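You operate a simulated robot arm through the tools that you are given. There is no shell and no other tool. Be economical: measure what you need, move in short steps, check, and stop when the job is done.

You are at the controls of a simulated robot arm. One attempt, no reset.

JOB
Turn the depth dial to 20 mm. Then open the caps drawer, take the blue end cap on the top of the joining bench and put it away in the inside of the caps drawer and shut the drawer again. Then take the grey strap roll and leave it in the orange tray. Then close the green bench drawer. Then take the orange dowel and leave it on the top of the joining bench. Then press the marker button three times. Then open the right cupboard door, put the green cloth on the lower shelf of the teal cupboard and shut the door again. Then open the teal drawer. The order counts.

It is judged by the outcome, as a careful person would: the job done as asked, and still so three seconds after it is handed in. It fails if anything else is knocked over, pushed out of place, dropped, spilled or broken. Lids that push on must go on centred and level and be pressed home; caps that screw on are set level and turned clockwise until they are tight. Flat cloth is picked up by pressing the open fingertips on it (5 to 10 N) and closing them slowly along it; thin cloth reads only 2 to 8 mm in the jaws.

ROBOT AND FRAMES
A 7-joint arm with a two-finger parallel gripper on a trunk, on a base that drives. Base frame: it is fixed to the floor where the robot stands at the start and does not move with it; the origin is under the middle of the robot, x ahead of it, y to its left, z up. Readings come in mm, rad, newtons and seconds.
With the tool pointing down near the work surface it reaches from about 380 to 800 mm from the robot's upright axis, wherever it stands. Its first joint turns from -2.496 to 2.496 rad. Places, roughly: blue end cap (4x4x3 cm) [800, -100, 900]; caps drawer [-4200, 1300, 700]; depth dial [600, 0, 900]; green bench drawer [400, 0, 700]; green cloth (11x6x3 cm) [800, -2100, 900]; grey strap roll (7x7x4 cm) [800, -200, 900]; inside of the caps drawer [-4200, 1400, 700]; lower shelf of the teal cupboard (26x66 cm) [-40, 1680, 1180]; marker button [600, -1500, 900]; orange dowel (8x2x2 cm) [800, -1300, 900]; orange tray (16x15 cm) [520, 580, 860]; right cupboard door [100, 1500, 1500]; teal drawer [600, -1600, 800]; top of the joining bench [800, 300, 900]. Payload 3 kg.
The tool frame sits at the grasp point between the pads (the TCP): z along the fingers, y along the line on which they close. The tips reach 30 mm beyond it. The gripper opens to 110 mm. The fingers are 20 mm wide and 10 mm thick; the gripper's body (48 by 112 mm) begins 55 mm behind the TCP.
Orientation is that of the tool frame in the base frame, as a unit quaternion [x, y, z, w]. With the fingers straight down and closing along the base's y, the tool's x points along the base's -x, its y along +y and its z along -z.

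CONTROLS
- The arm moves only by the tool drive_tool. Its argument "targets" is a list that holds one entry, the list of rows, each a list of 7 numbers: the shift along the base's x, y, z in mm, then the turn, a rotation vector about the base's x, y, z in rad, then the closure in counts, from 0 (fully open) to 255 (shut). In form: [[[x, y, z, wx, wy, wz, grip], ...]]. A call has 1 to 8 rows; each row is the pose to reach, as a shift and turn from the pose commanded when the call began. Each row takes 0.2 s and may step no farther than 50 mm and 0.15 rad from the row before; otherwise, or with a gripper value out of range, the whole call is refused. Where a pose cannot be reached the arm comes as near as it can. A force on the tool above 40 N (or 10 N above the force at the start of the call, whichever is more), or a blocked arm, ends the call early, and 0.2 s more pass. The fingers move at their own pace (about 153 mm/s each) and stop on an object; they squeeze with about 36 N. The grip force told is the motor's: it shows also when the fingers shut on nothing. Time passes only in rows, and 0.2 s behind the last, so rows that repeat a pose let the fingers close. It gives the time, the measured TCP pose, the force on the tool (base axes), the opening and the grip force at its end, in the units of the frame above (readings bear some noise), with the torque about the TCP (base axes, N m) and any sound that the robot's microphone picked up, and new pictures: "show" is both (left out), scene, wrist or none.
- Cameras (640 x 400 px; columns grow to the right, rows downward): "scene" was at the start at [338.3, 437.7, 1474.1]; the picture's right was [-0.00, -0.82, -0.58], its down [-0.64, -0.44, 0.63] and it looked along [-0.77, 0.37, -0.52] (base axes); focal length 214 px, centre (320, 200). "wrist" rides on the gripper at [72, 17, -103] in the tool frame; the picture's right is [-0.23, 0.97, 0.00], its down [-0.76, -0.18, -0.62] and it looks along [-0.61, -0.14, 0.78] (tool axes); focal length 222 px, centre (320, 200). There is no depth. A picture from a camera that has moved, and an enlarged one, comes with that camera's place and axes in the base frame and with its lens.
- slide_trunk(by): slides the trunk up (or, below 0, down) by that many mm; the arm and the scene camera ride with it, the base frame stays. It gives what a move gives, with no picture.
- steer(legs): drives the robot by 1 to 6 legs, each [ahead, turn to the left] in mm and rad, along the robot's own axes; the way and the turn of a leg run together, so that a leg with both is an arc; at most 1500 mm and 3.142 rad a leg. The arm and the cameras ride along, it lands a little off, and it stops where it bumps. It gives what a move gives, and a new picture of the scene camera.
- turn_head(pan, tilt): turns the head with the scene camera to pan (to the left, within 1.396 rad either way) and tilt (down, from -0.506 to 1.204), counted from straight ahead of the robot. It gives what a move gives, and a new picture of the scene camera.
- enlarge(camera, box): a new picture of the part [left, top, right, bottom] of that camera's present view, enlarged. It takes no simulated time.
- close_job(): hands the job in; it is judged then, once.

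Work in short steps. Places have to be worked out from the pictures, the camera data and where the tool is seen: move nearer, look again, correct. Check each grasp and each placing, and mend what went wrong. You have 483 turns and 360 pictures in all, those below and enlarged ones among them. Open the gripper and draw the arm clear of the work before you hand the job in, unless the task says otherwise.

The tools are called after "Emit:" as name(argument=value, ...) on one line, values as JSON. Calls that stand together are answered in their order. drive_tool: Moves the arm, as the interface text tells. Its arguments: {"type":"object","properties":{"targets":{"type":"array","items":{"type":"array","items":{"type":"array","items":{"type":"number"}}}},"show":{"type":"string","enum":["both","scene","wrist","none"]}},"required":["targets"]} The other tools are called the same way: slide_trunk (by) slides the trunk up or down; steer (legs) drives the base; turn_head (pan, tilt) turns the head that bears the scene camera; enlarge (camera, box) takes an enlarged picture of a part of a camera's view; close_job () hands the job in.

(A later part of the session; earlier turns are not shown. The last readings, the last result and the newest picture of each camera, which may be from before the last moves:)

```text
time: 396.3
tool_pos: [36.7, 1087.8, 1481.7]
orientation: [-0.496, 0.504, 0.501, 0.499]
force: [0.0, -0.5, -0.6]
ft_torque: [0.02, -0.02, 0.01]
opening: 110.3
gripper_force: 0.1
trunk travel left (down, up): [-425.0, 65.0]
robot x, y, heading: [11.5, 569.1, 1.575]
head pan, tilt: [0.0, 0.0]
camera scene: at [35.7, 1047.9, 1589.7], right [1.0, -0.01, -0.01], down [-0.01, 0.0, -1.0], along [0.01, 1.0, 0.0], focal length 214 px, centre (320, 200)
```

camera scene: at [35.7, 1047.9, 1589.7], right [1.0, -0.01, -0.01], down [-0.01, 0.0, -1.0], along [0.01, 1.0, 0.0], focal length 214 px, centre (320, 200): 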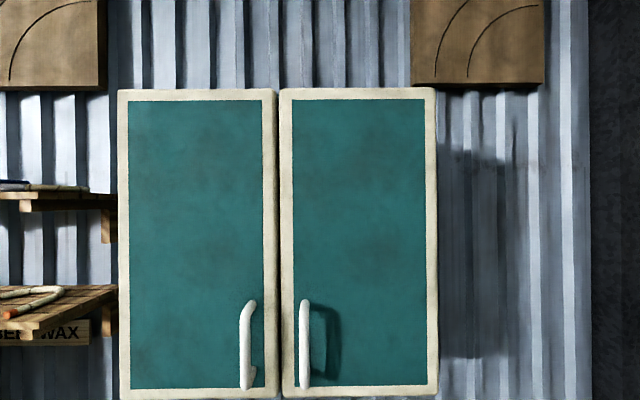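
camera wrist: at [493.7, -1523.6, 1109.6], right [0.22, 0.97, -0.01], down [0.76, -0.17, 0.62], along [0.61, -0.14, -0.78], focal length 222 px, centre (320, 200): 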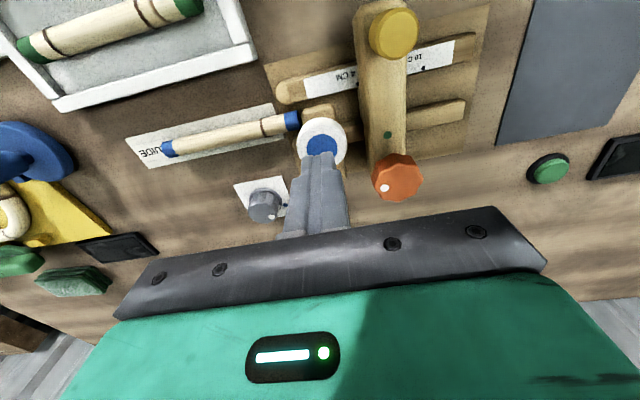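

Right-door handle is at ≈[7,1500,1283], hinge ≈(314,1548). Lower the trunk 200 and drive 240 forward.

Emit:
slide_trunk(by=-200)

Emit:
steer(legs=[[230, 0]])

```text
time: 398.4
tool_pos: [37.1, 1086.9, 1282.1]
orientation: [-0.495, 0.504, 0.502, 0.499]
force: [-0.8, -0.2, -0.1]
ft_torque: [0.0, 0.01, 0.01]
opening: 110.1
gripper_force: 0.1
trunk travel left (down, up): [-225.0, 265.0]
robot x, y, heading: [8.7, 571.3, 1.576]
head pan, tilt: [0.0, 0.0]
```

```text
time: 400.1
tool_pos: [38.5, 1310.0, 1281.6]
orientation: [-0.494, 0.505, 0.501, 0.5]
force: [0.3, 0.0, -0.3]
ft_torque: [0.02, 0.0, 0.03]
opening: 109.9
gripper_force: 0.1
trunk travel left (down, up): [-225.0, 265.0]
robot x, y, heading: [10.0, 794.6, 1.572]
head pan, tilt: [0.0, 0.0]
camera scene: at [36.2, 1271.1, 1389.9], right [1.0, -0.01, -0.01], down [-0.01, 0.0, -1.0], along [0.01, 1.0, 0.0], focal length 214 px, centre (320, 200)
```

scene: 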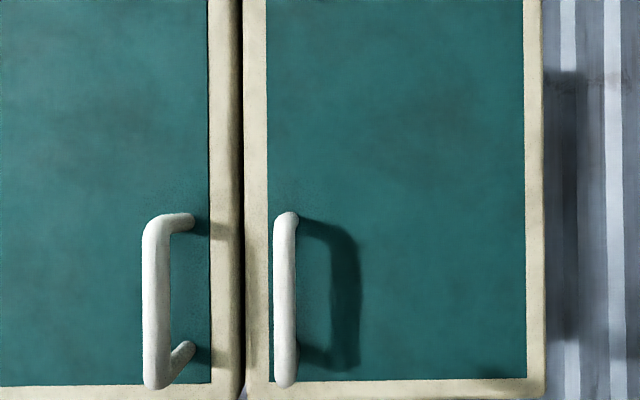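

Bar refined: x≈2, y≈1492, z≈1287. Part-close to 60 mm and approach to y≈1425.

Emit:
drive_tool(targets=[[[-18, 15, 0, 0, 0, 0, 116], [-36, 35, 2, 0, 0, 0, 116], [-36, 70, 3, 0, 0, 0, 116], [-36, 110, 3, 0, 0, 0, 116], [-36, 110, 3, 0, 0, 0, 116]]])

```text
time: 401.3
tool_pos: [3.2, 1420.6, 1285.5]
orientation: [-0.495, 0.505, 0.501, 0.5]
force: [-0.4, 0.3, 0.0]
ft_torque: [0.02, 0.01, -0.01]
opening: 59.9
gripper_force: 0.1
trunk travel left (down, up): [-225.0, 265.0]
robot x, y, heading: [11.7, 795.3, 1.574]
head pan, tilt: [0.0, 0.0]
camera scene: at [1.3, 1382.0, 1393.3], right [1.0, -0.01, -0.01], down [-0.01, 0.0, -1.0], along [0.01, 1.0, 0.0], focal length 214 px, centre (320, 200)
camera wrist: at [-15.9, 1317.8, 1212.9], right [-0.97, 0.01, 0.24], down [0.18, -0.63, 0.76], along [0.15, 0.78, 0.61], focal length 222 px, centre (320, 200)
```

scene: 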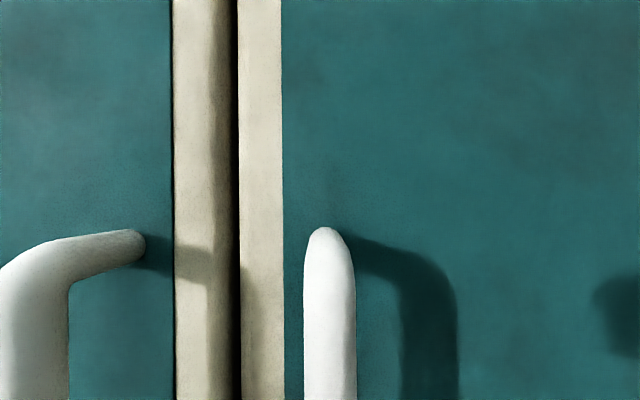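
wrist: 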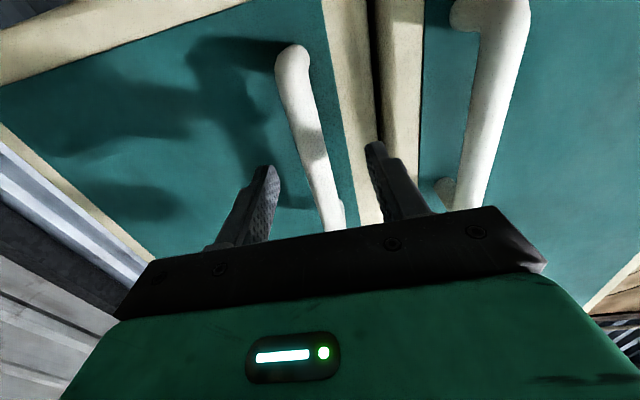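

Bar is nearly centred; shift +4 in x, advance 46 mm and close.

Emit:
drive_tool(targets=[[[4, 15, 0, 0, 0, 0, 116], [4, 32, 0, 0, 0, 0, 116], [4, 46, 0, 0, 0, 0, 116], [4, 46, 0, 0, 0, 0, 180], [4, 46, 0, 0, 0, 0, 255], [4, 46, 0, 0, 0, 0, 255]]])

```text
time: 402.7
tool_pos: [7.5, 1466.7, 1286.5]
orientation: [-0.494, 0.505, 0.5, 0.501]
force: [4.2, -0.5, 3.2]
ft_torque: [0.16, -0.68, 0.02]
opening: 19.5
gripper_force: 44.8
trunk travel left (down, up): [-225.0, 265.0]
robot x, y, heading: [10.5, 794.2, 1.567]
head pan, tilt: [0.0, 0.0]
camera scene: at [6.1, 1427.5, 1392.9], right [1.0, -0.01, -0.01], down [-0.01, 0.0, -1.0], along [0.01, 1.0, 0.0], focal length 214 px, centre (320, 200)
camera wrist: at [-11.1, 1363.5, 1212.5], right [-0.97, 0.01, 0.24], down [0.18, -0.63, 0.76], along [0.15, 0.78, 0.61], focal length 222 px, centre (320, 200)
```

scene: 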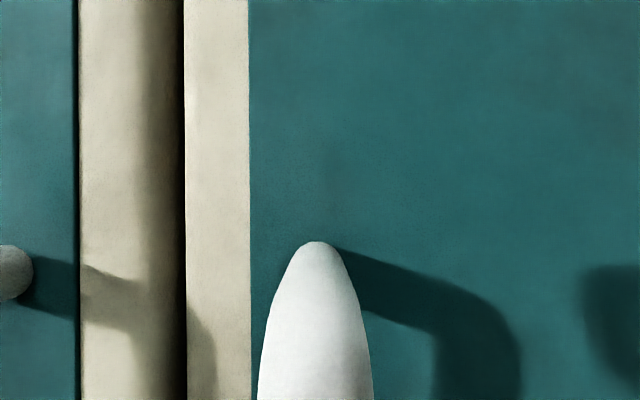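
wrist: 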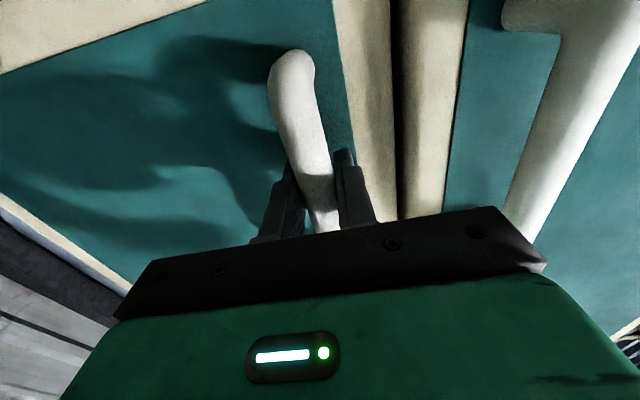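

Gripped. Swing the door open along its arc about the hinge, with the tool yawing at half rate.

Emit:
drive_tool(targets=[[[1.5, -15, 0, 0, 0, 0.025, 255], [6.5, -30, 0, 0, 0, 0.05, 255], [11, -45, 0, 0, 0, 0.075, 255], [17, -60, 0, 0, 0, 0.1, 255], [30, -88, 0, 0, 0, 0.15, 255], [46, -115, 0, 0, 0, 0.2, 255]]])

```text
time: 403.8
tool_pos: [29.1, 1410.5, 1284.4]
orientation: [-0.517, 0.481, 0.525, 0.476]
force: [20.0, 11.0, -0.4]
ft_torque: [0.0, -0.81, 0.45]
opening: 19.7
gripper_force: 44.8
trunk travel left (down, up): [-225.0, 265.0]
robot x, y, heading: [6.1, 795.2, 1.574]
head pan, tilt: [0.0, 0.0]
stopped in row 5: the force on the tool passed its limit at 42 N (the readings are from after the stop); the commanded pose is now the measured one
camera scene: at [30.5, 1371.4, 1392.6], right [1.0, 0.08, -0.01], down [-0.01, 0.0, -1.0], along [-0.08, 1.0, 0.0], focal length 214 px, centre (320, 200)
camera wrist: at [18.8, 1306.1, 1212.1], right [-0.97, -0.08, 0.24], down [0.24, -0.61, 0.76], along [0.08, 0.79, 0.61], focal length 222 px, centre (320, 200)
```

scene: 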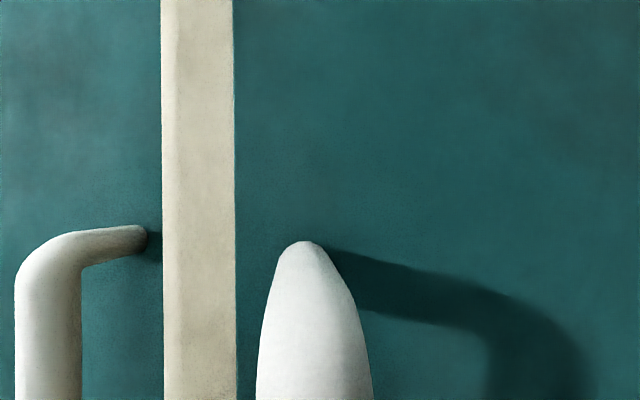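
wrist: 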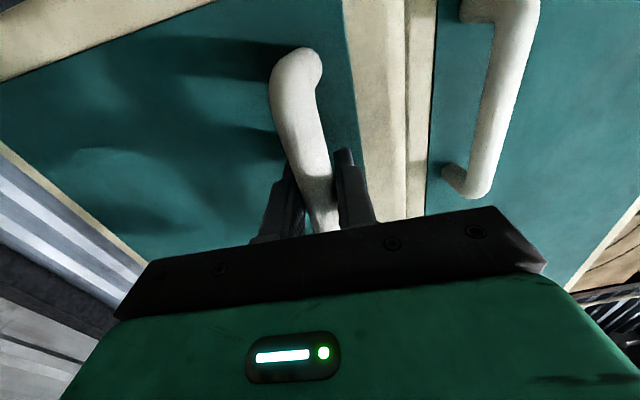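

The reaction shows the arc curves more to +x than modelled. Correct with a deeper hinge and continue in shorter pulls.

Emit:
drive_tool(targets=[[[6, -2, 0, 0, 0, 0, 255], [13, -14, 0, 0, 0, 0.03, 255], [21, -27, 0, 0, 0, 0.06, 255], [30, -40, 0, 0, 0, 0.09, 255], [40, -53, 0, 0, 0, 0.12, 255]]], show="none")

```text
time: 405.0
tool_pos: [62.4, 1355.8, 1286.2]
orientation: [-0.547, 0.447, 0.552, 0.443]
force: [-14.0, -12.5, -22.1]
ft_torque: [0.57, -0.49, -0.15]
opening: 19.8
gripper_force: 44.8
trunk travel left (down, up): [-225.0, 265.0]
robot x, y, heading: [5.4, 790.0, 1.57]
head pan, tilt: [0.0, 0.0]
```

Emit:
drive_tool(targets=[[[10, -12, 2, 0, 0, 0.03, 255], [20, -24.6, 2, 0, 0, 0.06, 255], [31, -36, 2, 0, 0, 0.09, 255], [42, -47, 2, 0, 0, 0.12, 255], [54, -57, 2, 0, 0, 0.15, 255], [67, -67, 2, 0, 0, 0.18, 255]]])

```text
time: 405.4
tool_pos: [70.5, 1345.4, 1285.5]
orientation: [-0.555, 0.44, 0.557, 0.434]
force: [-8.3, -3.8, -6.2]
ft_torque: [0.62, -0.6, 0.41]
opening: 19.6
gripper_force: 44.9
trunk travel left (down, up): [-225.0, 265.0]
robot x, y, heading: [9.2, 793.8, 1.566]
head pan, tilt: [0.0, 0.0]
stopped in row 2: the force on the tool passed its limit at 43 N (the readings are from after the stop); the commanded pose is now the measured one
camera scene: at [78.6, 1308.1, 1393.4], right [0.97, 0.23, -0.01], down [-0.01, -0.01, -1.0], along [-0.23, 0.97, 0.0], focal length 214 px, centre (320, 200)
camera wrist: at [77.6, 1240.4, 1213.3], right [-0.94, -0.23, 0.24], down [0.33, -0.56, 0.76], along [-0.04, 0.8, 0.6], focal length 222 px, centre (320, 200)
```

scene: 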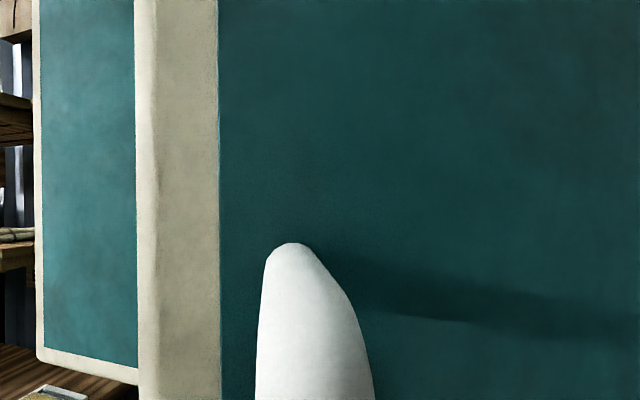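
wrist: 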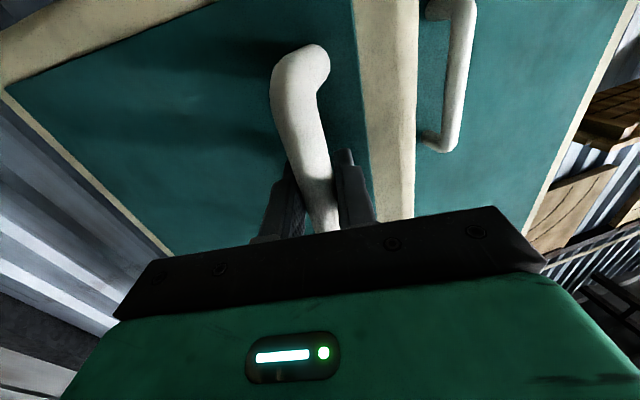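

Emit:
drive_tool(targets=[[[-2, -2, 0, 0, 0, 0.02, 255], [12, -16, 0, 0, 0, 0.07, 255], [26, -31, 0, 0, 0, 0.13, 255], [41, -45, 0, 0, 0, 0.19, 255], [57, -58, 0, 0, 0, 0.25, 255], [74, -70, 0, 0, 0, 0.31, 255]]], show="none")

```text
time: 406.2
tool_pos: [91.5, 1324.1, 1282.8]
orientation: [0.579, -0.422, -0.563, -0.412]
force: [-12.1, -10.1, 13.0]
ft_torque: [-0.37, -0.15, 0.31]
opening: 19.8
gripper_force: 45.2
out of reach, approached as far as the arm can: row 3
trunk travel left (down, up): [-225.0, 265.0]
robot x, y, heading: [7.0, 797.4, 1.572]
head pan, tilt: [0.0, 0.0]
stopped in row 4: the force on the tool passed its limit at 53 N (the readings are from after the stop); the commanded pose is now the measured one
```

The near-body limit is reached with the door ~28° open. I release and back off; then I'll hook the door's free edge from inside.

Emit:
drive_tool(targets=[[[0, 0, 0, 0, 0, 0, 116], [0, 0, 0, 0, 0, 0, 116], [0, 0, 0, 0, 0, 0, 60]]], show="none")

Emit:
steer(legs=[[-150, 0]])

```text
time: 407.0
tool_pos: [94.1, 1325.6, 1281.9]
orientation: [0.58, -0.424, -0.562, -0.41]
force: [-0.3, -0.1, 0.1]
ft_torque: [0.01, -0.03, 0.0]
opening: 84.2
gripper_force: 0.0
trunk travel left (down, up): [-225.0, 265.0]
robot x, y, heading: [8.2, 792.3, 1.568]
head pan, tilt: [0.0, 0.0]
```

```text
time: 408.4
tool_pos: [93.8, 1178.8, 1280.8]
orientation: [0.579, -0.424, -0.562, -0.411]
force: [1.1, 1.7, -0.7]
ft_torque: [0.02, 0.02, 0.02]
opening: 84.2
gripper_force: 0.0
trunk travel left (down, up): [-225.0, 265.0]
robot x, y, heading: [10.6, 648.1, 1.573]
head pan, tilt: [0.0, 0.0]
camera scene: at [101.7, 1145.3, 1389.8], right [0.95, 0.3, 0.0], down [0.01, -0.03, -1.0], along [-0.3, 0.95, -0.03], focal length 214 px, centre (320, 200)
```

scene: 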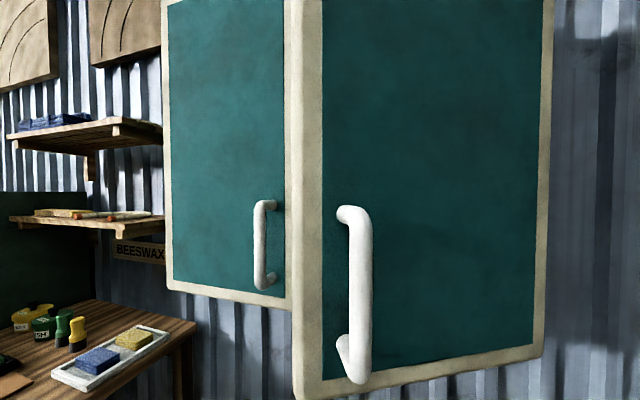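

Door free edge is at ≈(-2,1383). I straighten the tool's yaw, close the fingers, and enter left of the edge to hook it.

Emit:
drive_tool(targets=[[[-30, 0, 0, 0, 0, -0.08, 200], [-60, 10, 0, 0, 0, -0.16, 255], [-95, 30, 0, 0, 0, -0.24, 255], [-130, 60, 0, 0, 0, -0.305, 255], [-138, 105, 0, 0, 0, -0.305, 255], [-138, 140, 0, 0, 0, -0.305, 255]]], show="both")

```text
time: 409.8
tool_pos: [-45.9, 1316.7, 1283.0]
orientation: [0.508, -0.507, -0.493, -0.491]
force: [0.3, -0.2, 1.1]
ft_torque: [0.0, 0.04, 0.02]
opening: 0.0
gripper_force: 36.0
trunk travel left (down, up): [-225.0, 265.0]
robot x, y, heading: [7.7, 645.4, 1.575]
head pan, tilt: [0.0, 0.0]
camera scene: at [-48.9, 1281.1, 1392.4], right [1.0, 0.0, 0.0], down [0.0, -0.03, -1.0], along [0.0, 1.0, -0.03], focal length 214 px, centre (320, 200)
camera wrist: at [-63.6, 1210.8, 1213.9], right [-0.97, 0.0, 0.23], down [0.18, -0.6, 0.78], along [0.14, 0.8, 0.58], focal length 222 px, centre (320, 200)
```

scene: 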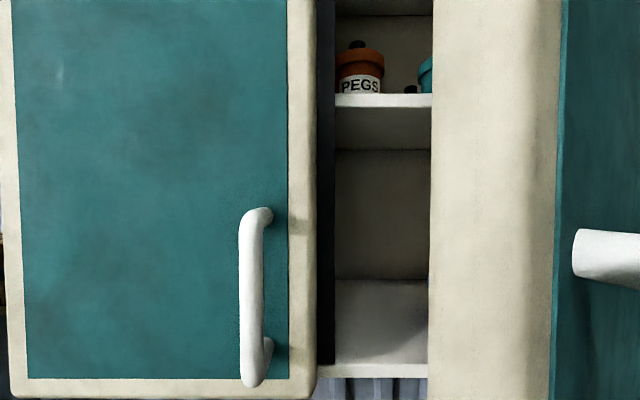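
wrist: 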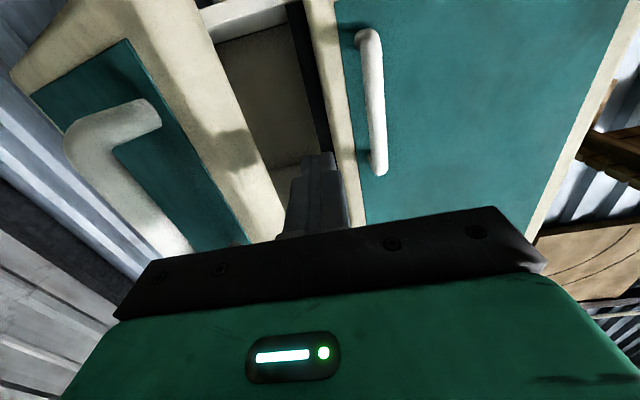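

The gap is clear. Insert to y≈1400 at x≈-30.

Emit:
drive_tool(targets=[[[10, 30, 0, 0, 0, 0, 255], [16, 60, 0, 0, 0, 0, 255], [16, 84, 0, 0, 0, 0, 255]]], show="wrist")

```text
time: 410.6
tool_pos: [-32.2, 1401.1, 1283.1]
orientation: [0.511, -0.506, -0.493, -0.49]
force: [-6.7, -3.9, -5.0]
ft_torque: [0.72, -0.7, -0.44]
opening: 0.1
gripper_force: 36.0
trunk travel left (down, up): [-225.0, 265.0]
robot x, y, heading: [8.1, 643.0, 1.575]
head pan, tilt: [0.0, 0.0]
camera wrist: at [-47.7, 1295.4, 1213.7], right [-0.97, 0.0, 0.22], down [0.18, -0.6, 0.78], along [0.14, 0.8, 0.58], focal length 222 px, centre (320, 200)
```

wrist: 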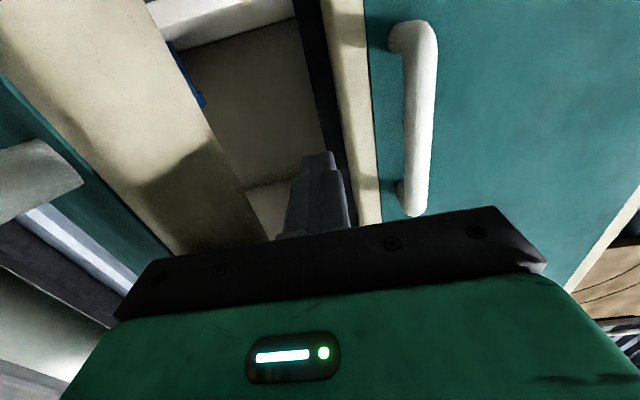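

Now sweep: push the free edge toward +x while following its arc.

Emit:
drive_tool(targets=[[[18, -2, 0, 0, 0, 0, 255], [32, -14, 0, 0, 0, 0, 255], [48, -34, 0, 0, 0, 0, 255], [65, -54, 0, 0, 0, 0, 255], [80, -70, 0, 0, 0, 0, 255], [96, -85, 0, 0, 0, 0, 255]]], show="both")

```text
time: 411.0
tool_pos: [-28.5, 1399.3, 1282.5]
orientation: [0.516, -0.5, -0.492, -0.492]
force: [-22.5, -12.8, -3.7]
ft_torque: [1.61, -2.34, -1.33]
opening: 0.1
gripper_force: 35.8
trunk travel left (down, up): [-225.0, 265.0]
robot x, y, heading: [6.3, 642.7, 1.571]
head pan, tilt: [0.0, 0.0]
stopped in row 1: the force on the tool passed its limit at 50 N (the readings are from after the stop); the commanded pose is now the measured one
camera scene: at [-33.6, 1364.2, 1391.6], right [1.0, 0.04, 0.02], down [0.02, -0.04, -1.0], along [-0.04, 1.0, -0.04], focal length 214 px, centre (320, 200)
camera wrist: at [-42.2, 1293.5, 1213.3], right [-0.98, -0.01, 0.21], down [0.17, -0.6, 0.78], along [0.12, 0.8, 0.58], focal length 222 px, centre (320, 200)
```

scene: 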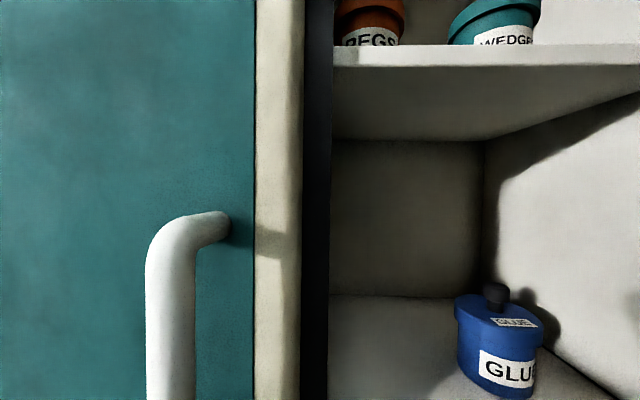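
wrist: 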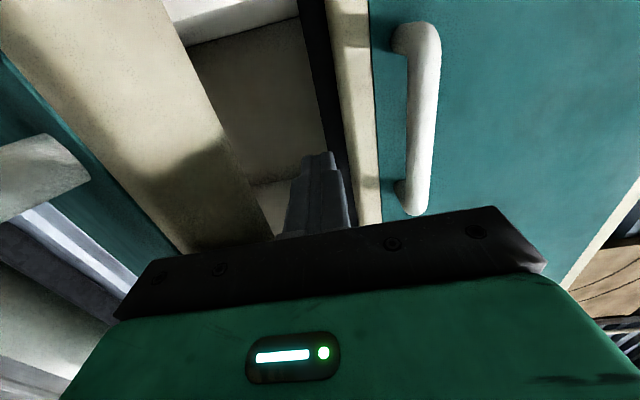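

The contact is at the camera head (110 mm above the TCP) against the door edge, not useful. I retreat and instead re-grip the handle, now that the robot stands further back.

Emit:
drive_tool(targets=[[[-6, -10, 0, 0, 0, 0, 255], [-6, -50, 0, 0, 0, 0, 255], [-6, -95, 0, 0, 0, 0, 200], [20, -130, 0, 0, 0, 0.05, 116], [55, -150, 0, 0, 0, 0.1, 116], [90, -165, 0, 0, 0, 0.15, 60]]], show="both")

```text
time: 412.4
tool_pos: [61.4, 1234.2, 1284.0]
orientation: [0.549, -0.463, -0.527, -0.454]
force: [-1.5, 0.2, -0.1]
ft_torque: [0.01, -0.03, -0.11]
opening: 84.0
gripper_force: 0.0
trunk travel left (down, up): [-225.0, 265.0]
robot x, y, heading: [6.5, 644.5, 1.574]
head pan, tilt: [0.0, 0.0]
camera scene: at [64.2, 1198.9, 1392.7], right [0.99, 0.16, 0.01], down [0.02, -0.03, -1.0], along [-0.16, 0.99, -0.03], focal length 214 px, centre (320, 200)
camera wrist: at [62.7, 1127.2, 1214.1], right [-0.96, -0.15, 0.22], down [0.26, -0.56, 0.78], along [0.0, 0.81, 0.58], focal length 222 px, centre (320, 200)
```

scene: 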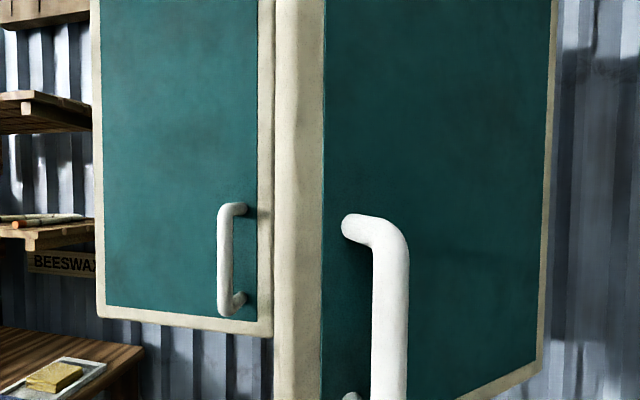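
wrist: 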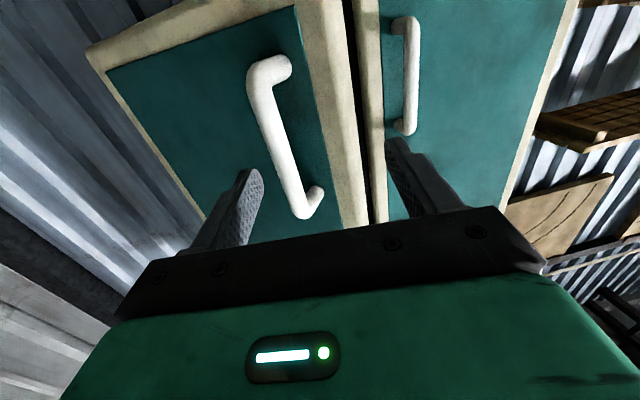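

Handle bar is now at ≈(86,1339). Align yaw and re-grip it.

Emit:
drive_tool(targets=[[[25, 10, 0, 0, 0, 0.08, 116], [47, 30, 0, 0, 0, 0.15, 116], [41, 52, 0, 0, 0, 0.15, 116], [35, 73, 0, 0, 0, 0.15, 116], [30, 90, 0, 0, 0, 0.15, 116]]], show="wrist")

```text
time: 413.6
tool_pos: [95.4, 1327.5, 1284.6]
orientation: [0.583, -0.421, -0.559, -0.412]
force: [0.4, -0.5, 0.0]
ft_torque: [-0.01, -0.02, 0.04]
opening: 60.0
gripper_force: 0.1
out of reach, approached as far as the arm can: row 2
trunk travel left (down, up): [-225.0, 265.0]
robot x, y, heading: [9.8, 645.4, 1.572]
head pan, tilt: [0.0, 0.0]
camera wrist: at [111.6, 1220.6, 1214.5], right [-0.93, -0.29, 0.22], down [0.34, -0.52, 0.78], along [-0.12, 0.8, 0.58], focal length 222 px, centre (320, 200)
```

wrist: 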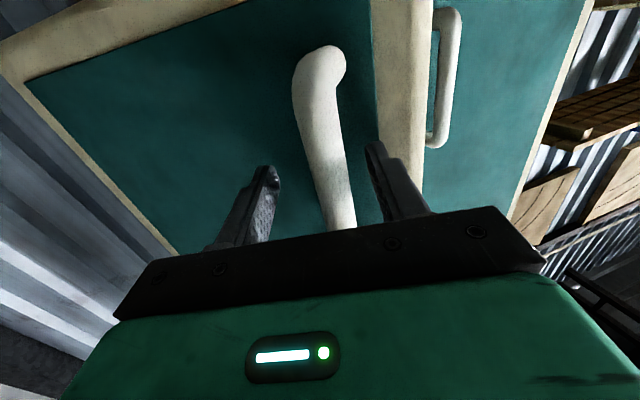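

Emit:
drive_tool(targets=[[[0, 0, 0, 0, 0, 0, 180], [0, 0, 0, 0, 0, 0, 255], [0, 0, 0, 0, 0, 0, 255]]], show="none")

```text
time: 414.5
tool_pos: [88.4, 1324.8, 1284.4]
orientation: [0.586, -0.419, -0.561, -0.409]
force: [-13.4, -12.4, 1.3]
ft_torque: [0.23, 0.63, 0.36]
opening: 19.7
gripper_force: 45.1
trunk travel left (down, up): [-225.0, 265.0]
robot x, y, heading: [6.3, 649.9, 1.574]
head pan, tilt: [0.0, 0.0]
stopped in row 3: the force on the tool passed its limit at 42 N (the readings are from after the stop); the commanded pose is now the measured one
```

Gripped again. Continue along the arc with small steps, keeping yaw.

Emit:
drive_tool(targets=[[[8, -9, 0, 0, 0, 0.02, 255], [17, -18, 0, 0, 0, 0.04, 255], [27, -28, 0, 0, 0, 0.06, 255], [38, -37, 0, 0, 0, 0.08, 255], [49, -45, 0, 0, 0, 0.1, 255], [60, -53, 0, 0, 0, 0.12, 255]]], show="scene")

```text
time: 415.8
tool_pos: [151.2, 1277.2, 1282.8]
orientation: [0.605, -0.389, -0.582, -0.38]
force: [3.5, 5.5, -0.9]
ft_torque: [-0.2, 0.16, -0.08]
opening: 19.4
gripper_force: 45.1
trunk travel left (down, up): [-225.0, 265.0]
robot x, y, heading: [6.5, 645.0, 1.581]
head pan, tilt: [0.0, 0.0]
stopped in row 6: the force on the tool passed its limit at 42 N (the readings are from after the stop); the commanded pose is now the measured one
camera scene: at [162.9, 1244.4, 1392.4], right [0.91, 0.41, 0.01], down [0.02, -0.03, -1.0], along [-0.41, 0.91, -0.03], focal length 214 px, centre (320, 200)
```

scene: 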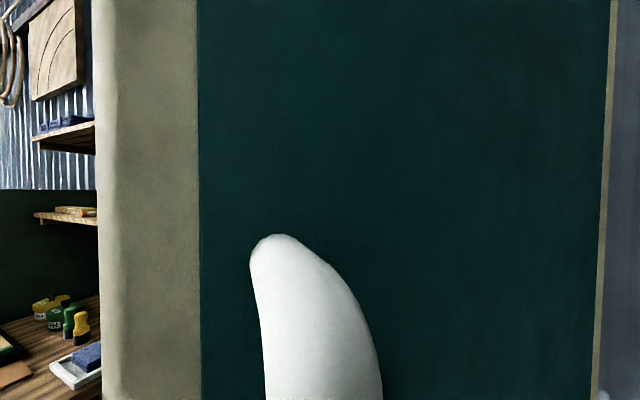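

Working. Continue the arc.

Emit:
drive_tool(targets=[[[10, -7, 0, 0, 0, 0.02, 255], [21, -14, 0, 0, 0, 0.04, 255], [33, -21, 0, 0, 0, 0.06, 255], [45, -27, 0, 0, 0, 0.08, 255], [58, -33, 0, 0, 0, 0.1, 255], [70, -38, 0, 0, 0, 0.12, 255]]], show="none")

```text
time: 416.6
tool_pos: [181.5, 1261.2, 1284.0]
orientation: [0.612, -0.377, -0.59, -0.368]
force: [6.9, 15.9, -3.6]
ft_torque: [-0.13, 0.01, -0.24]
opening: 20.1
gripper_force: 45.1
trunk travel left (down, up): [-225.0, 265.0]
robot x, y, heading: [7.1, 649.1, 1.576]
head pan, tilt: [0.0, 0.0]
stopped in row 3: the force on the tool passed its limit at 44 N (the readings are from after the stop); the commanded pose is now the measured one
```

Emit:
drive_tool(targets=[[[5, 3, 0, 0, 0, 0.02, 255], [16, 0, 0, 0, 0, 0.04, 255], [27, -3, 0, 0, 0, 0.06, 255], [38, -6, 0, 0, 0, 0.08, 255], [50, -9, 0, 0, 0, 0.1, 255], [62, -11, 0, 0, 0, 0.12, 255]]], show="scene")

```text
time: 417.1
tool_pos: [184.8, 1260.0, 1283.1]
orientation: [0.622, -0.364, -0.595, -0.355]
force: [-4.5, -12.7, -11.9]
ft_torque: [0.34, 0.42, -0.22]
opening: 19.5
gripper_force: 44.4
trunk travel left (down, up): [-225.0, 265.0]
robot x, y, heading: [8.7, 644.2, 1.577]
head pan, tilt: [0.0, 0.0]
stopped in row 2: the force on the tool passed its limit at 47 N (the readings are from after the stop); the commanded pose is now the measured one
camera scene: at [199.4, 1229.2, 1392.7], right [0.88, 0.48, 0.01], down [0.02, -0.03, -1.0], along [-0.48, 0.88, -0.04], focal length 214 px, centre (320, 200)
```

scene: 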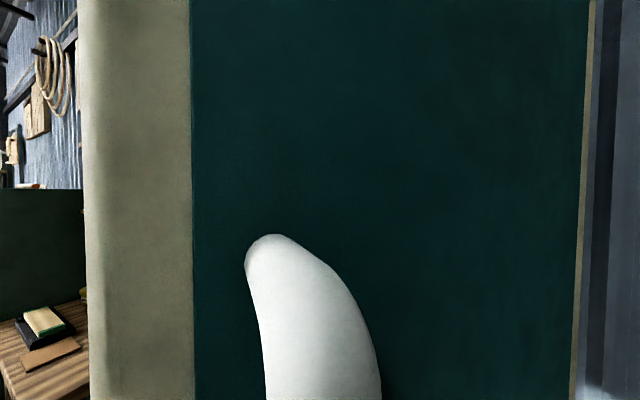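

Re-fitting the measured points gives hinge ≈(311,1556), radius 313, door ~51° open. Continue with that arc and constant yaw.

Emit:
drive_tool(targets=[[[5, -4, -1, 0, 0, 0, 255], [12, -7, -1, 0, 0, 0, 255], [20, -10, -1, 0, 0, 0, 255], [30, -14, -1, 0, 0, 0, 255], [40, -17.6, -1, 0, 0, 0, 255], [50, -20.5, -1, 0, 0, 0, 255], [61, -23, -1, 0, 0, 0, 255]]], show="none")

```text
time: 418.4
tool_pos: [230.5, 1244.0, 1282.4]
orientation: [0.621, -0.365, -0.596, -0.355]
force: [5.1, 18.8, -0.8]
ft_torque: [-0.12, -0.03, -0.23]
opening: 19.7
gripper_force: 44.9
trunk travel left (down, up): [-225.0, 265.0]
robot x, y, heading: [10.0, 646.7, 1.575]
head pan, tilt: [0.0, 0.0]
stopped in row 6: the force on the tool passed its limit at 42 N (the readings are from after the stop); the commanded pose is now the measured one
```

Emit:
drive_tool(targets=[[[4, 2, 0, 0, 0, 0, 255], [12, 0, 0, 0, 0, 0, 255], [22, -2, 0, 0, 0, 0, 255], [33, -4.5, 0, 0, 0, 0, 255], [45, -6.5, 0, 0, 0, 0, 255], [57, -8, 0, 0, 0, 0, 255], [68, -8.5, 0, 0, 0, 0, 255]]], show="none")

```text
time: 420.1
tool_pos: [296.3, 1234.5, 1283.6]
orientation: [0.621, -0.365, -0.596, -0.355]
force: [-1.0, 21.6, -9.5]
ft_torque: [0.6, 0.14, 0.08]
opening: 19.9
gripper_force: 44.4
trunk travel left (down, up): [-225.0, 265.0]
robot x, y, heading: [6.3, 648.9, 1.572]
head pan, tilt: [0.0, 0.0]
```

Emit:
drive_tool(targets=[[[5, 3, 1, 0, 0, 0, 255], [15, 3, 1, 0, 0, 0, 255], [27, 4, 1, 0, 0, 0, 255], [38, 5, 1, 0, 0, 0, 255]]], show="scene")

```text
time: 420.9
tool_pos: [323.8, 1236.1, 1284.2]
orientation: [0.621, -0.366, -0.595, -0.354]
force: [0.2, -4.5, -12.7]
ft_torque: [0.3, 0.13, 0.18]
opening: 19.7
gripper_force: 45.1
trunk travel left (down, up): [-225.0, 265.0]
robot x, y, heading: [11.2, 644.6, 1.575]
head pan, tilt: [0.0, 0.0]
stopped in row 4: the force on the tool passed its limit at 42 N (the readings are from after the stop); the commanded pose is now the measured one
camera scene: at [340.0, 1206.1, 1393.4], right [0.88, 0.48, 0.0], down [0.02, -0.03, -1.0], along [-0.48, 0.88, -0.04], focal length 214 px, centre (320, 200)
```

scene: 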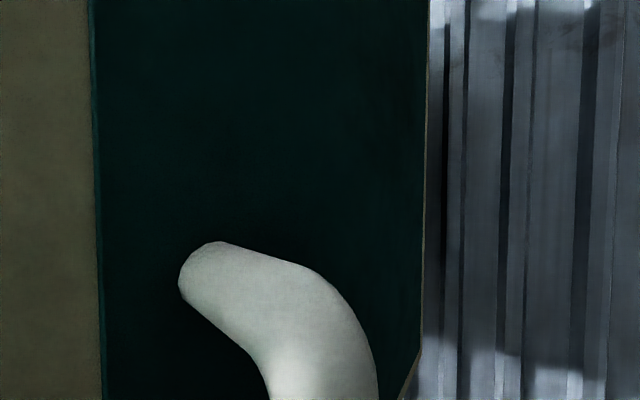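

Door is ~77° open. Release (opening to 50) and withdraw by backing the robot along with the arm.

Emit:
drive_tool(targets=[[[0, 0, 0, 0, 0, 0, 139], [0, 0, 0, 0, 0, 0, 139], [10, -17, 0, 0, 0, 0, 139], [20, -34, 0, 0, 0, 0, 139], [25, -55, 0, 0, 0, 0, 139]]], show="none")

Emit:
steer(legs=[[-250, 0]])

```text
time: 422.1
tool_pos: [352.5, 1182.0, 1286.4]
orientation: [0.622, -0.365, -0.595, -0.354]
force: [0.2, -0.4, -1.1]
ft_torque: [0.02, -0.01, 0.03]
opening: 50.2
gripper_force: 0.0
trunk travel left (down, up): [-225.0, 265.0]
robot x, y, heading: [7.3, 648.3, 1.573]
head pan, tilt: [0.0, 0.0]
```

```text
time: 423.9
tool_pos: [350.5, 940.4, 1286.1]
orientation: [0.622, -0.364, -0.596, -0.354]
force: [0.3, 0.1, 0.2]
ft_torque: [-0.04, -0.01, 0.05]
opening: 50.2
gripper_force: 0.0
trunk travel left (down, up): [-225.0, 265.0]
robot x, y, heading: [8.3, 402.5, 1.582]
head pan, tilt: [0.0, 0.0]
camera scene: at [365.2, 909.2, 1395.2], right [0.87, 0.48, 0.01], down [0.02, -0.03, -1.0], along [-0.48, 0.87, -0.04], focal length 214 px, centre (320, 200)
```

scene: 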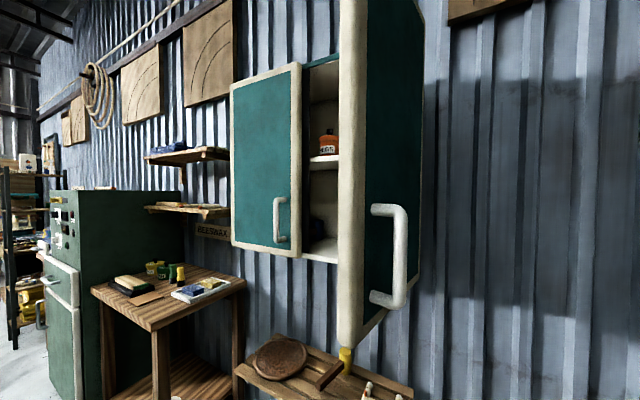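

Door stays open. Straighten and point the tool down, then drive to fetch the green cloth.

Emit:
drive_tool(targets=[[[-45, 0, 0, 0, 0, -0.125, 60], [-90, 0, 0, 0, 0, -0.25, 0], [-135, 0, 0, 0, 0, -0.375, 0], [-180, 0, 0, 0, 0, -0.5, 0], [-225, 0, 0, 0, 0, -0.5, 0], [-270, 0, 0, 0, 0, -0.5, 0], [-315, 0, 0, 0, 0, -0.5, 0]]], show="none")

Emit:
drive_tool(targets=[[[0, 0, 0, -0.14, 0, 0, 0], [0, 0, 0, -0.28, 0, 0, 0], [0, 0, 0, -0.42, 0, 0, 0], [0, 0, 0, -0.56, 0, 0, 0], [0, 0, 0, -0.7, 0, 0, 0], [0, 0, 0, -0.84, 0, 0, 0], [0, 0, 0, -0.98, 0, 0, 0], [0, 0, 0, -1.12, 0, 0, 0]]], show="none")

Emit:
drive_tool(targets=[[[0, 0, 0, -0.14, 0, 0, 0], [0, 0, 0, -0.28, 0, 0, 0], [0, 0, 0, -0.4, 0, 0, 0], [0, 0, 0, -0.45, 0, 0, 0]]], show="none")

Emit:
slide_trunk(by=200)

```text
time: 425.5
tool_pos: [32.7, 936.7, 1284.8]
orientation: [0.511, -0.506, -0.491, -0.491]
force: [0.9, -0.7, 0.7]
ft_torque: [0.01, 0.02, 0.09]
opening: 109.9
gripper_force: 0.1
trunk travel left (down, up): [-225.0, 265.0]
robot x, y, heading: [11.6, 401.6, 1.584]
head pan, tilt: [0.0, 0.0]
```

```text
time: 427.3
tool_pos: [34.9, 940.4, 1286.0]
orientation: [0.695, -0.69, -0.145, -0.143]
force: [0.3, -0.4, -0.5]
ft_torque: [0.03, 0.0, 0.01]
opening: 110.0
gripper_force: 0.1
trunk travel left (down, up): [-225.0, 265.0]
robot x, y, heading: [9.2, 402.8, 1.58]
head pan, tilt: [0.0, 0.0]
```

```text
time: 428.3
tool_pos: [24.2, 894.4, 1228.8]
orientation: [0.709, -0.705, 0.008, 0.012]
force: [1.4, 1.7, -0.8]
ft_torque: [-0.11, 0.06, -0.02]
opening: 110.2
gripper_force: 0.0
out of reach, approached as far as the arm can: row 2, 3, 4
trunk travel left (down, up): [-225.0, 265.0]
robot x, y, heading: [6.3, 403.0, 1.586]
head pan, tilt: [0.0, 0.0]
```

```text
time: 430.4
tool_pos: [23.9, 892.2, 1429.9]
orientation: [0.71, -0.704, 0.006, 0.012]
force: [0.4, 0.7, -0.5]
ft_torque: [-0.02, -0.01, 0.0]
opening: 110.2
gripper_force: 0.1
trunk travel left (down, up): [-425.0, 65.0]
robot x, y, heading: [12.8, 400.3, 1.578]
head pan, tilt: [0.0, 0.0]
```

Emit:
steer(legs=[[0, 2.958], [1250, 0], [1180, 0], [0, 1.744]])

```text
time: 434.8
tool_pos: [-483.9, 415.3, 1431.7]
orientation: [1.0, 0.006, 0.01, 0.003]
force: [0.2, -0.8, -0.1]
ft_torque: [0.08, 0.11, -0.01]
opening: 110.0
gripper_force: 0.0
trunk travel left (down, up): [-425.0, 65.0]
robot x, y, heading: [9.8, 461.9, -3.098]
head pan, tilt: [0.0, 0.0]
stopped in leg 1: the robot was blocked; the commanded pose is now the measured one
camera scene: at [-597.8, 416.5, 1467.3], right [-0.01, 1.0, -0.01], down [1.0, 0.01, 0.02], along [0.02, -0.01, -1.0], focal length 214 px, centre (320, 200)
```

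scene: 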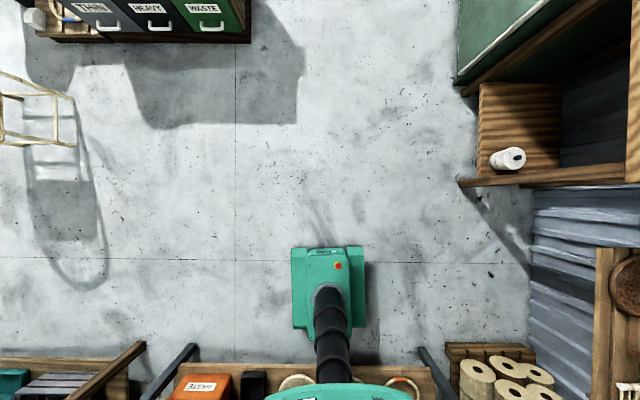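

The rear corner touched the bench while turning. Move away ahead (-x) and check the scene.

Emit:
steer(legs=[[430, 0]])

Emit:
turn_head(pan=-1.2, tilt=0.6)

```text
time: 437.4
tool_pos: [-913.8, 411.4, 1430.5]
orientation: [1.0, -0.003, 0.012, 0.005]
force: [0.0, 0.3, -0.7]
ft_torque: [-0.02, 0.01, 0.03]
opening: 110.3
gripper_force: 0.1
trunk travel left (down, up): [-425.0, 65.0]
robot x, y, heading: [-415.5, 448.9, -3.113]
head pan, tilt: [0.0, 0.0]
camera scene: at [-1027.4, 412.9, 1465.7], right [0.01, 1.0, -0.01], down [1.0, -0.01, 0.02], along [0.02, -0.01, -1.0], focal length 214 px, centre (320, 200)
```

scene: 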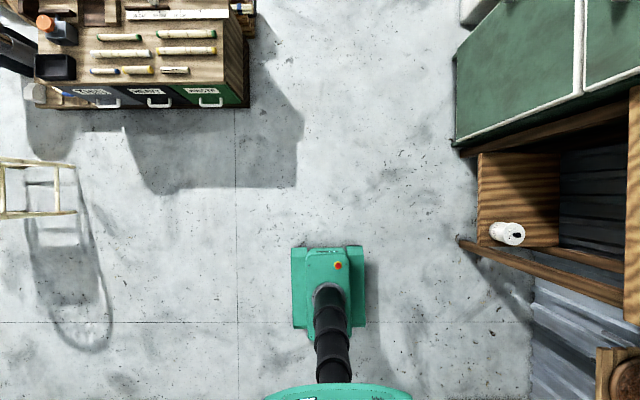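

```text
time: 438.8
tool_pos: [-914.7, 411.0, 1430.5]
orientation: [1.0, -0.004, 0.012, 0.005]
force: [-0.2, 0.0, -0.1]
ft_torque: [0.03, -0.01, -0.01]
opening: 109.7
gripper_force: 0.1
trunk travel left (down, up): [-425.0, 65.0]
robot x, y, heading: [-421.9, 447.6, -3.115]
head pan, tilt: [-1.201, 0.6]
camera scene: at [-972.5, 495.5, 1525.1], right [-0.02, 0.37, 0.93], down [0.82, -0.53, 0.23], along [0.58, 0.76, -0.29], focal length 214 px, centre (320, 200)
```

scene: 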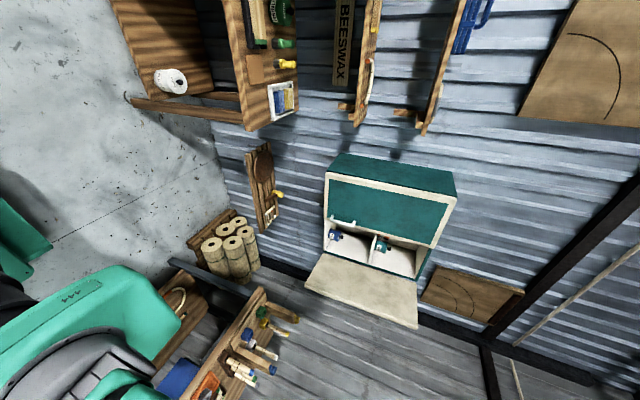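

Everything looks in place. Now turn to -y and drive to the cloth.

Emit:
steer(legs=[[0, 1.54], [1250, 0], [1200, 0], [0, 1.571]])

Emit:
turn_head(pan=0.0, tilt=-0.3)

```text
time: 441.7
tool_pos: [-652.1, 6.8, 1425.8]
orientation: [0.875, 0.483, 0.014, -0.006]
force: [0.0, -0.5, -0.3]
ft_torque: [-0.01, 0.03, 0.01]
opening: 109.8
gripper_force: 0.1
trunk travel left (down, up): [-425.0, 65.0]
robot x, y, heading: [-452.1, 469.7, -2.08]
head pan, tilt: [-1.201, 0.6]
stopped in leg 1: the robot was blocked; the commanded pose is now the measured one
camera scene: at [-754.5, 4.9, 1520.3], right [-0.32, 0.17, 0.93], down [0.88, 0.41, 0.23], along [-0.34, 0.89, -0.29], focal length 214 px, centre (320, 200)
```

scene: 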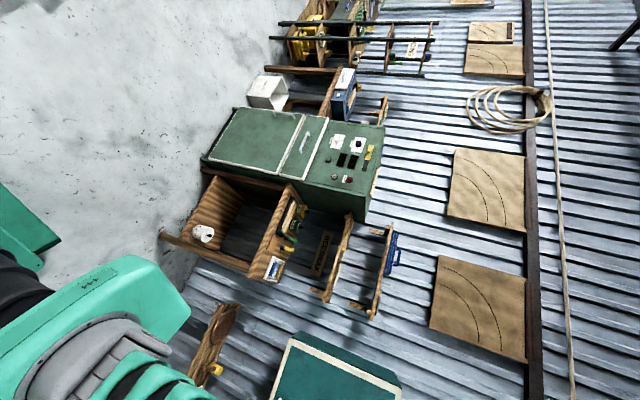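

```text
time: 443.1
tool_pos: [-651.6, 8.5, 1425.8]
orientation: [0.875, 0.484, 0.014, -0.005]
force: [-0.6, -0.3, 0.2]
ft_torque: [0.01, 0.02, 0.01]
opening: 109.7
gripper_force: 0.2
trunk travel left (down, up): [-425.0, 65.0]
robot x, y, heading: [-451.3, 467.7, -2.078]
head pan, tilt: [0.0, -0.3]
camera scene: at [-726.4, -106.9, 1470.9], right [-0.85, 0.53, 0.0], down [0.51, 0.82, -0.27], along [-0.14, -0.23, -0.96], focal length 214 px, centre (320, 200)
```

scene: 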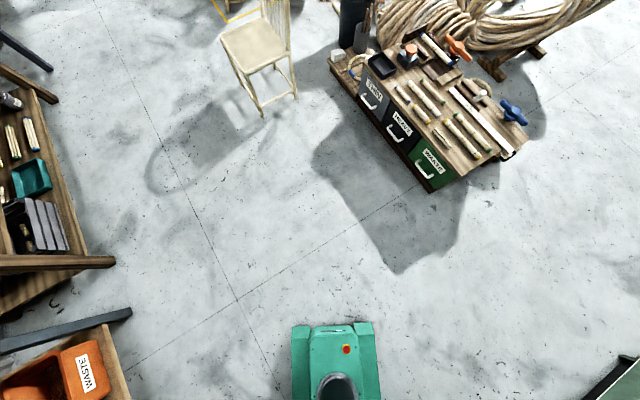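

Blocked in a turn again with nothing in front. Look back past the base to see what is behind it.

Emit:
turn_head(pan=0.0, tilt=0.65)

Emit:
turn_head(pan=0.7, tilt=0.65)

Emit:
turn_head(pan=-0.7, tilt=0.65)

```text
time: 444.3
tool_pos: [-651.9, 8.9, 1426.2]
orientation: [0.875, 0.484, 0.015, -0.006]
force: [0.5, 0.1, 0.3]
ft_torque: [0.01, 0.03, 0.04]
opening: 110.0
gripper_force: 0.1
trunk travel left (down, up): [-425.0, 65.0]
robot x, y, heading: [-452.2, 467.0, -2.082]
head pan, tilt: [0.0, 0.649]
camera scene: at [-681.1, -34.9, 1465.4], right [-0.85, 0.53, -0.01], down [0.41, 0.66, 0.63], along [0.34, 0.53, -0.78], focal length 214 px, centre (320, 200)
```

scene: 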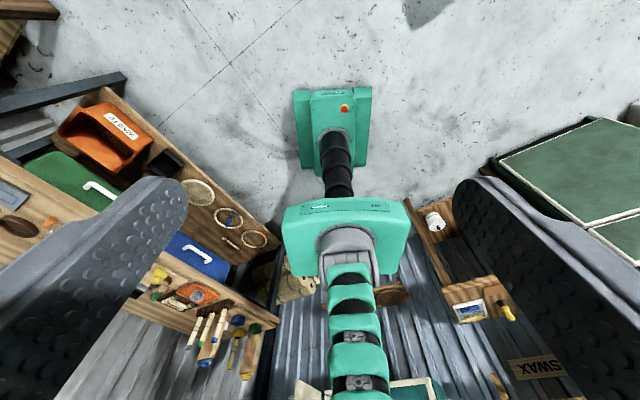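

```text
time: 445.4
tool_pos: [-651.7, 9.1, 1424.8]
orientation: [0.875, 0.484, 0.015, -0.006]
force: [-0.9, -0.4, 0.7]
ft_torque: [0.0, -0.02, -0.01]
opening: 110.0
gripper_force: 0.0
trunk travel left (down, up): [-425.0, 65.0]
robot x, y, heading: [-454.0, 466.6, -2.081]
head pan, tilt: [0.7, 0.649]
camera scene: at [-634.2, -65.0, 1486.0], right [-0.64, 0.42, -0.65], down [0.08, 0.87, 0.49], along [0.77, 0.25, -0.59], focal length 214 px, centre (320, 200)
```

scene: 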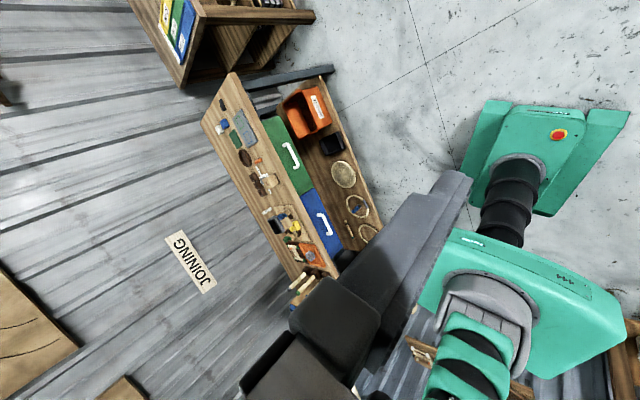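

```text
time: 446.9
tool_pos: [-651.1, 8.5, 1425.3]
orientation: [0.875, 0.484, 0.015, -0.005]
force: [0.1, 0.1, -0.5]
ft_torque: [-0.02, 0.01, 0.0]
opening: 110.2
gripper_force: 0.1
trunk travel left (down, up): [-425.0, 65.0]
robot x, y, heading: [-453.4, 469.2, -2.076]
head pan, tilt: [-0.7, 0.649]
camera scene: at [-728.8, -5.6, 1485.5], right [-0.66, 0.39, 0.64], down [0.74, 0.46, 0.49], along [-0.1, 0.8, -0.59], focal length 214 px, centre (320, 200)
```

scene: 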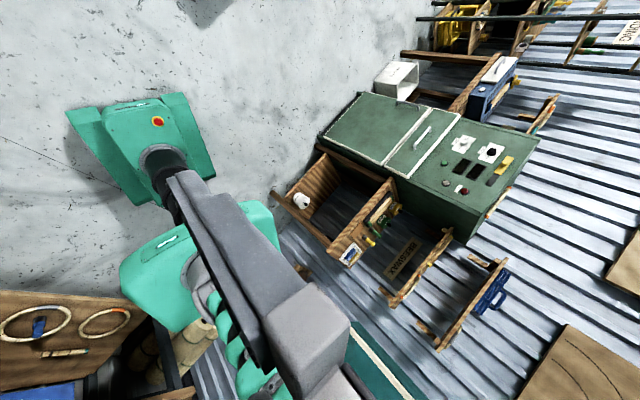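

No obstacle is visible around the base; proceed with smaller turns.

Emit:
turn_head(pan=0.0, tilt=-0.3)

Emit:
steer(legs=[[150, 0.26], [300, 0.26], [1000, 0]])

```text
time: 448.1
tool_pos: [-650.8, 6.7, 1425.2]
orientation: [0.875, 0.484, 0.015, -0.005]
force: [1.6, 0.4, 0.1]
ft_torque: [-0.02, -0.02, 0.0]
opening: 110.0
gripper_force: 0.0
trunk travel left (down, up): [-425.0, 65.0]
robot x, y, heading: [-455.4, 469.1, -2.081]
head pan, tilt: [0.0, -0.3]
camera scene: at [-726.4, -106.9, 1471.0], right [-0.85, 0.53, 0.0], down [0.51, 0.82, -0.27], along [-0.14, -0.23, -0.96], focal length 214 px, centre (320, 200)
```

scene: 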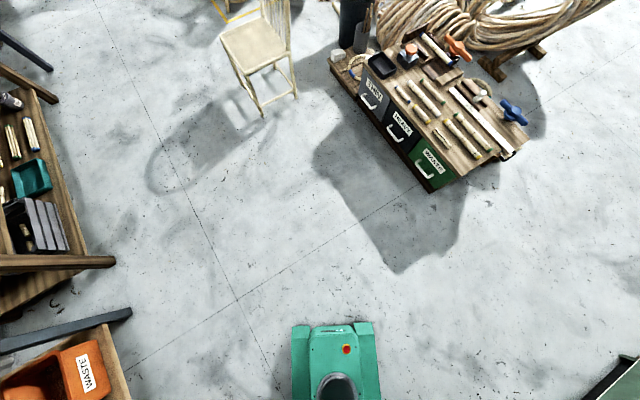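

```text
time: 455.8
tool_pos: [-517.5, -1445.4, 1425.7]
orientation: [0.736, 0.677, 0.013, -0.009]
force: [-0.2, -0.8, 0.4]
ft_torque: [0.0, 0.02, 0.04]
opening: 110.2
gripper_force: 0.1
trunk travel left (down, up): [-425.0, 65.0]
robot x, y, heading: [-555.7, -944.0, -1.6]
head pan, tilt: [0.0, -0.3]
camera scene: at [-531.4, -1580.9, 1470.6], right [-1.0, 0.08, -0.01], down [0.08, 0.96, -0.27], along [-0.02, -0.27, -0.96], focal length 214 px, centre (320, 200)
```

scene: 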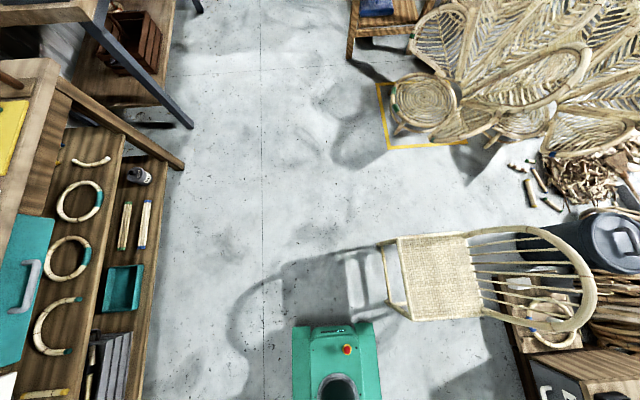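

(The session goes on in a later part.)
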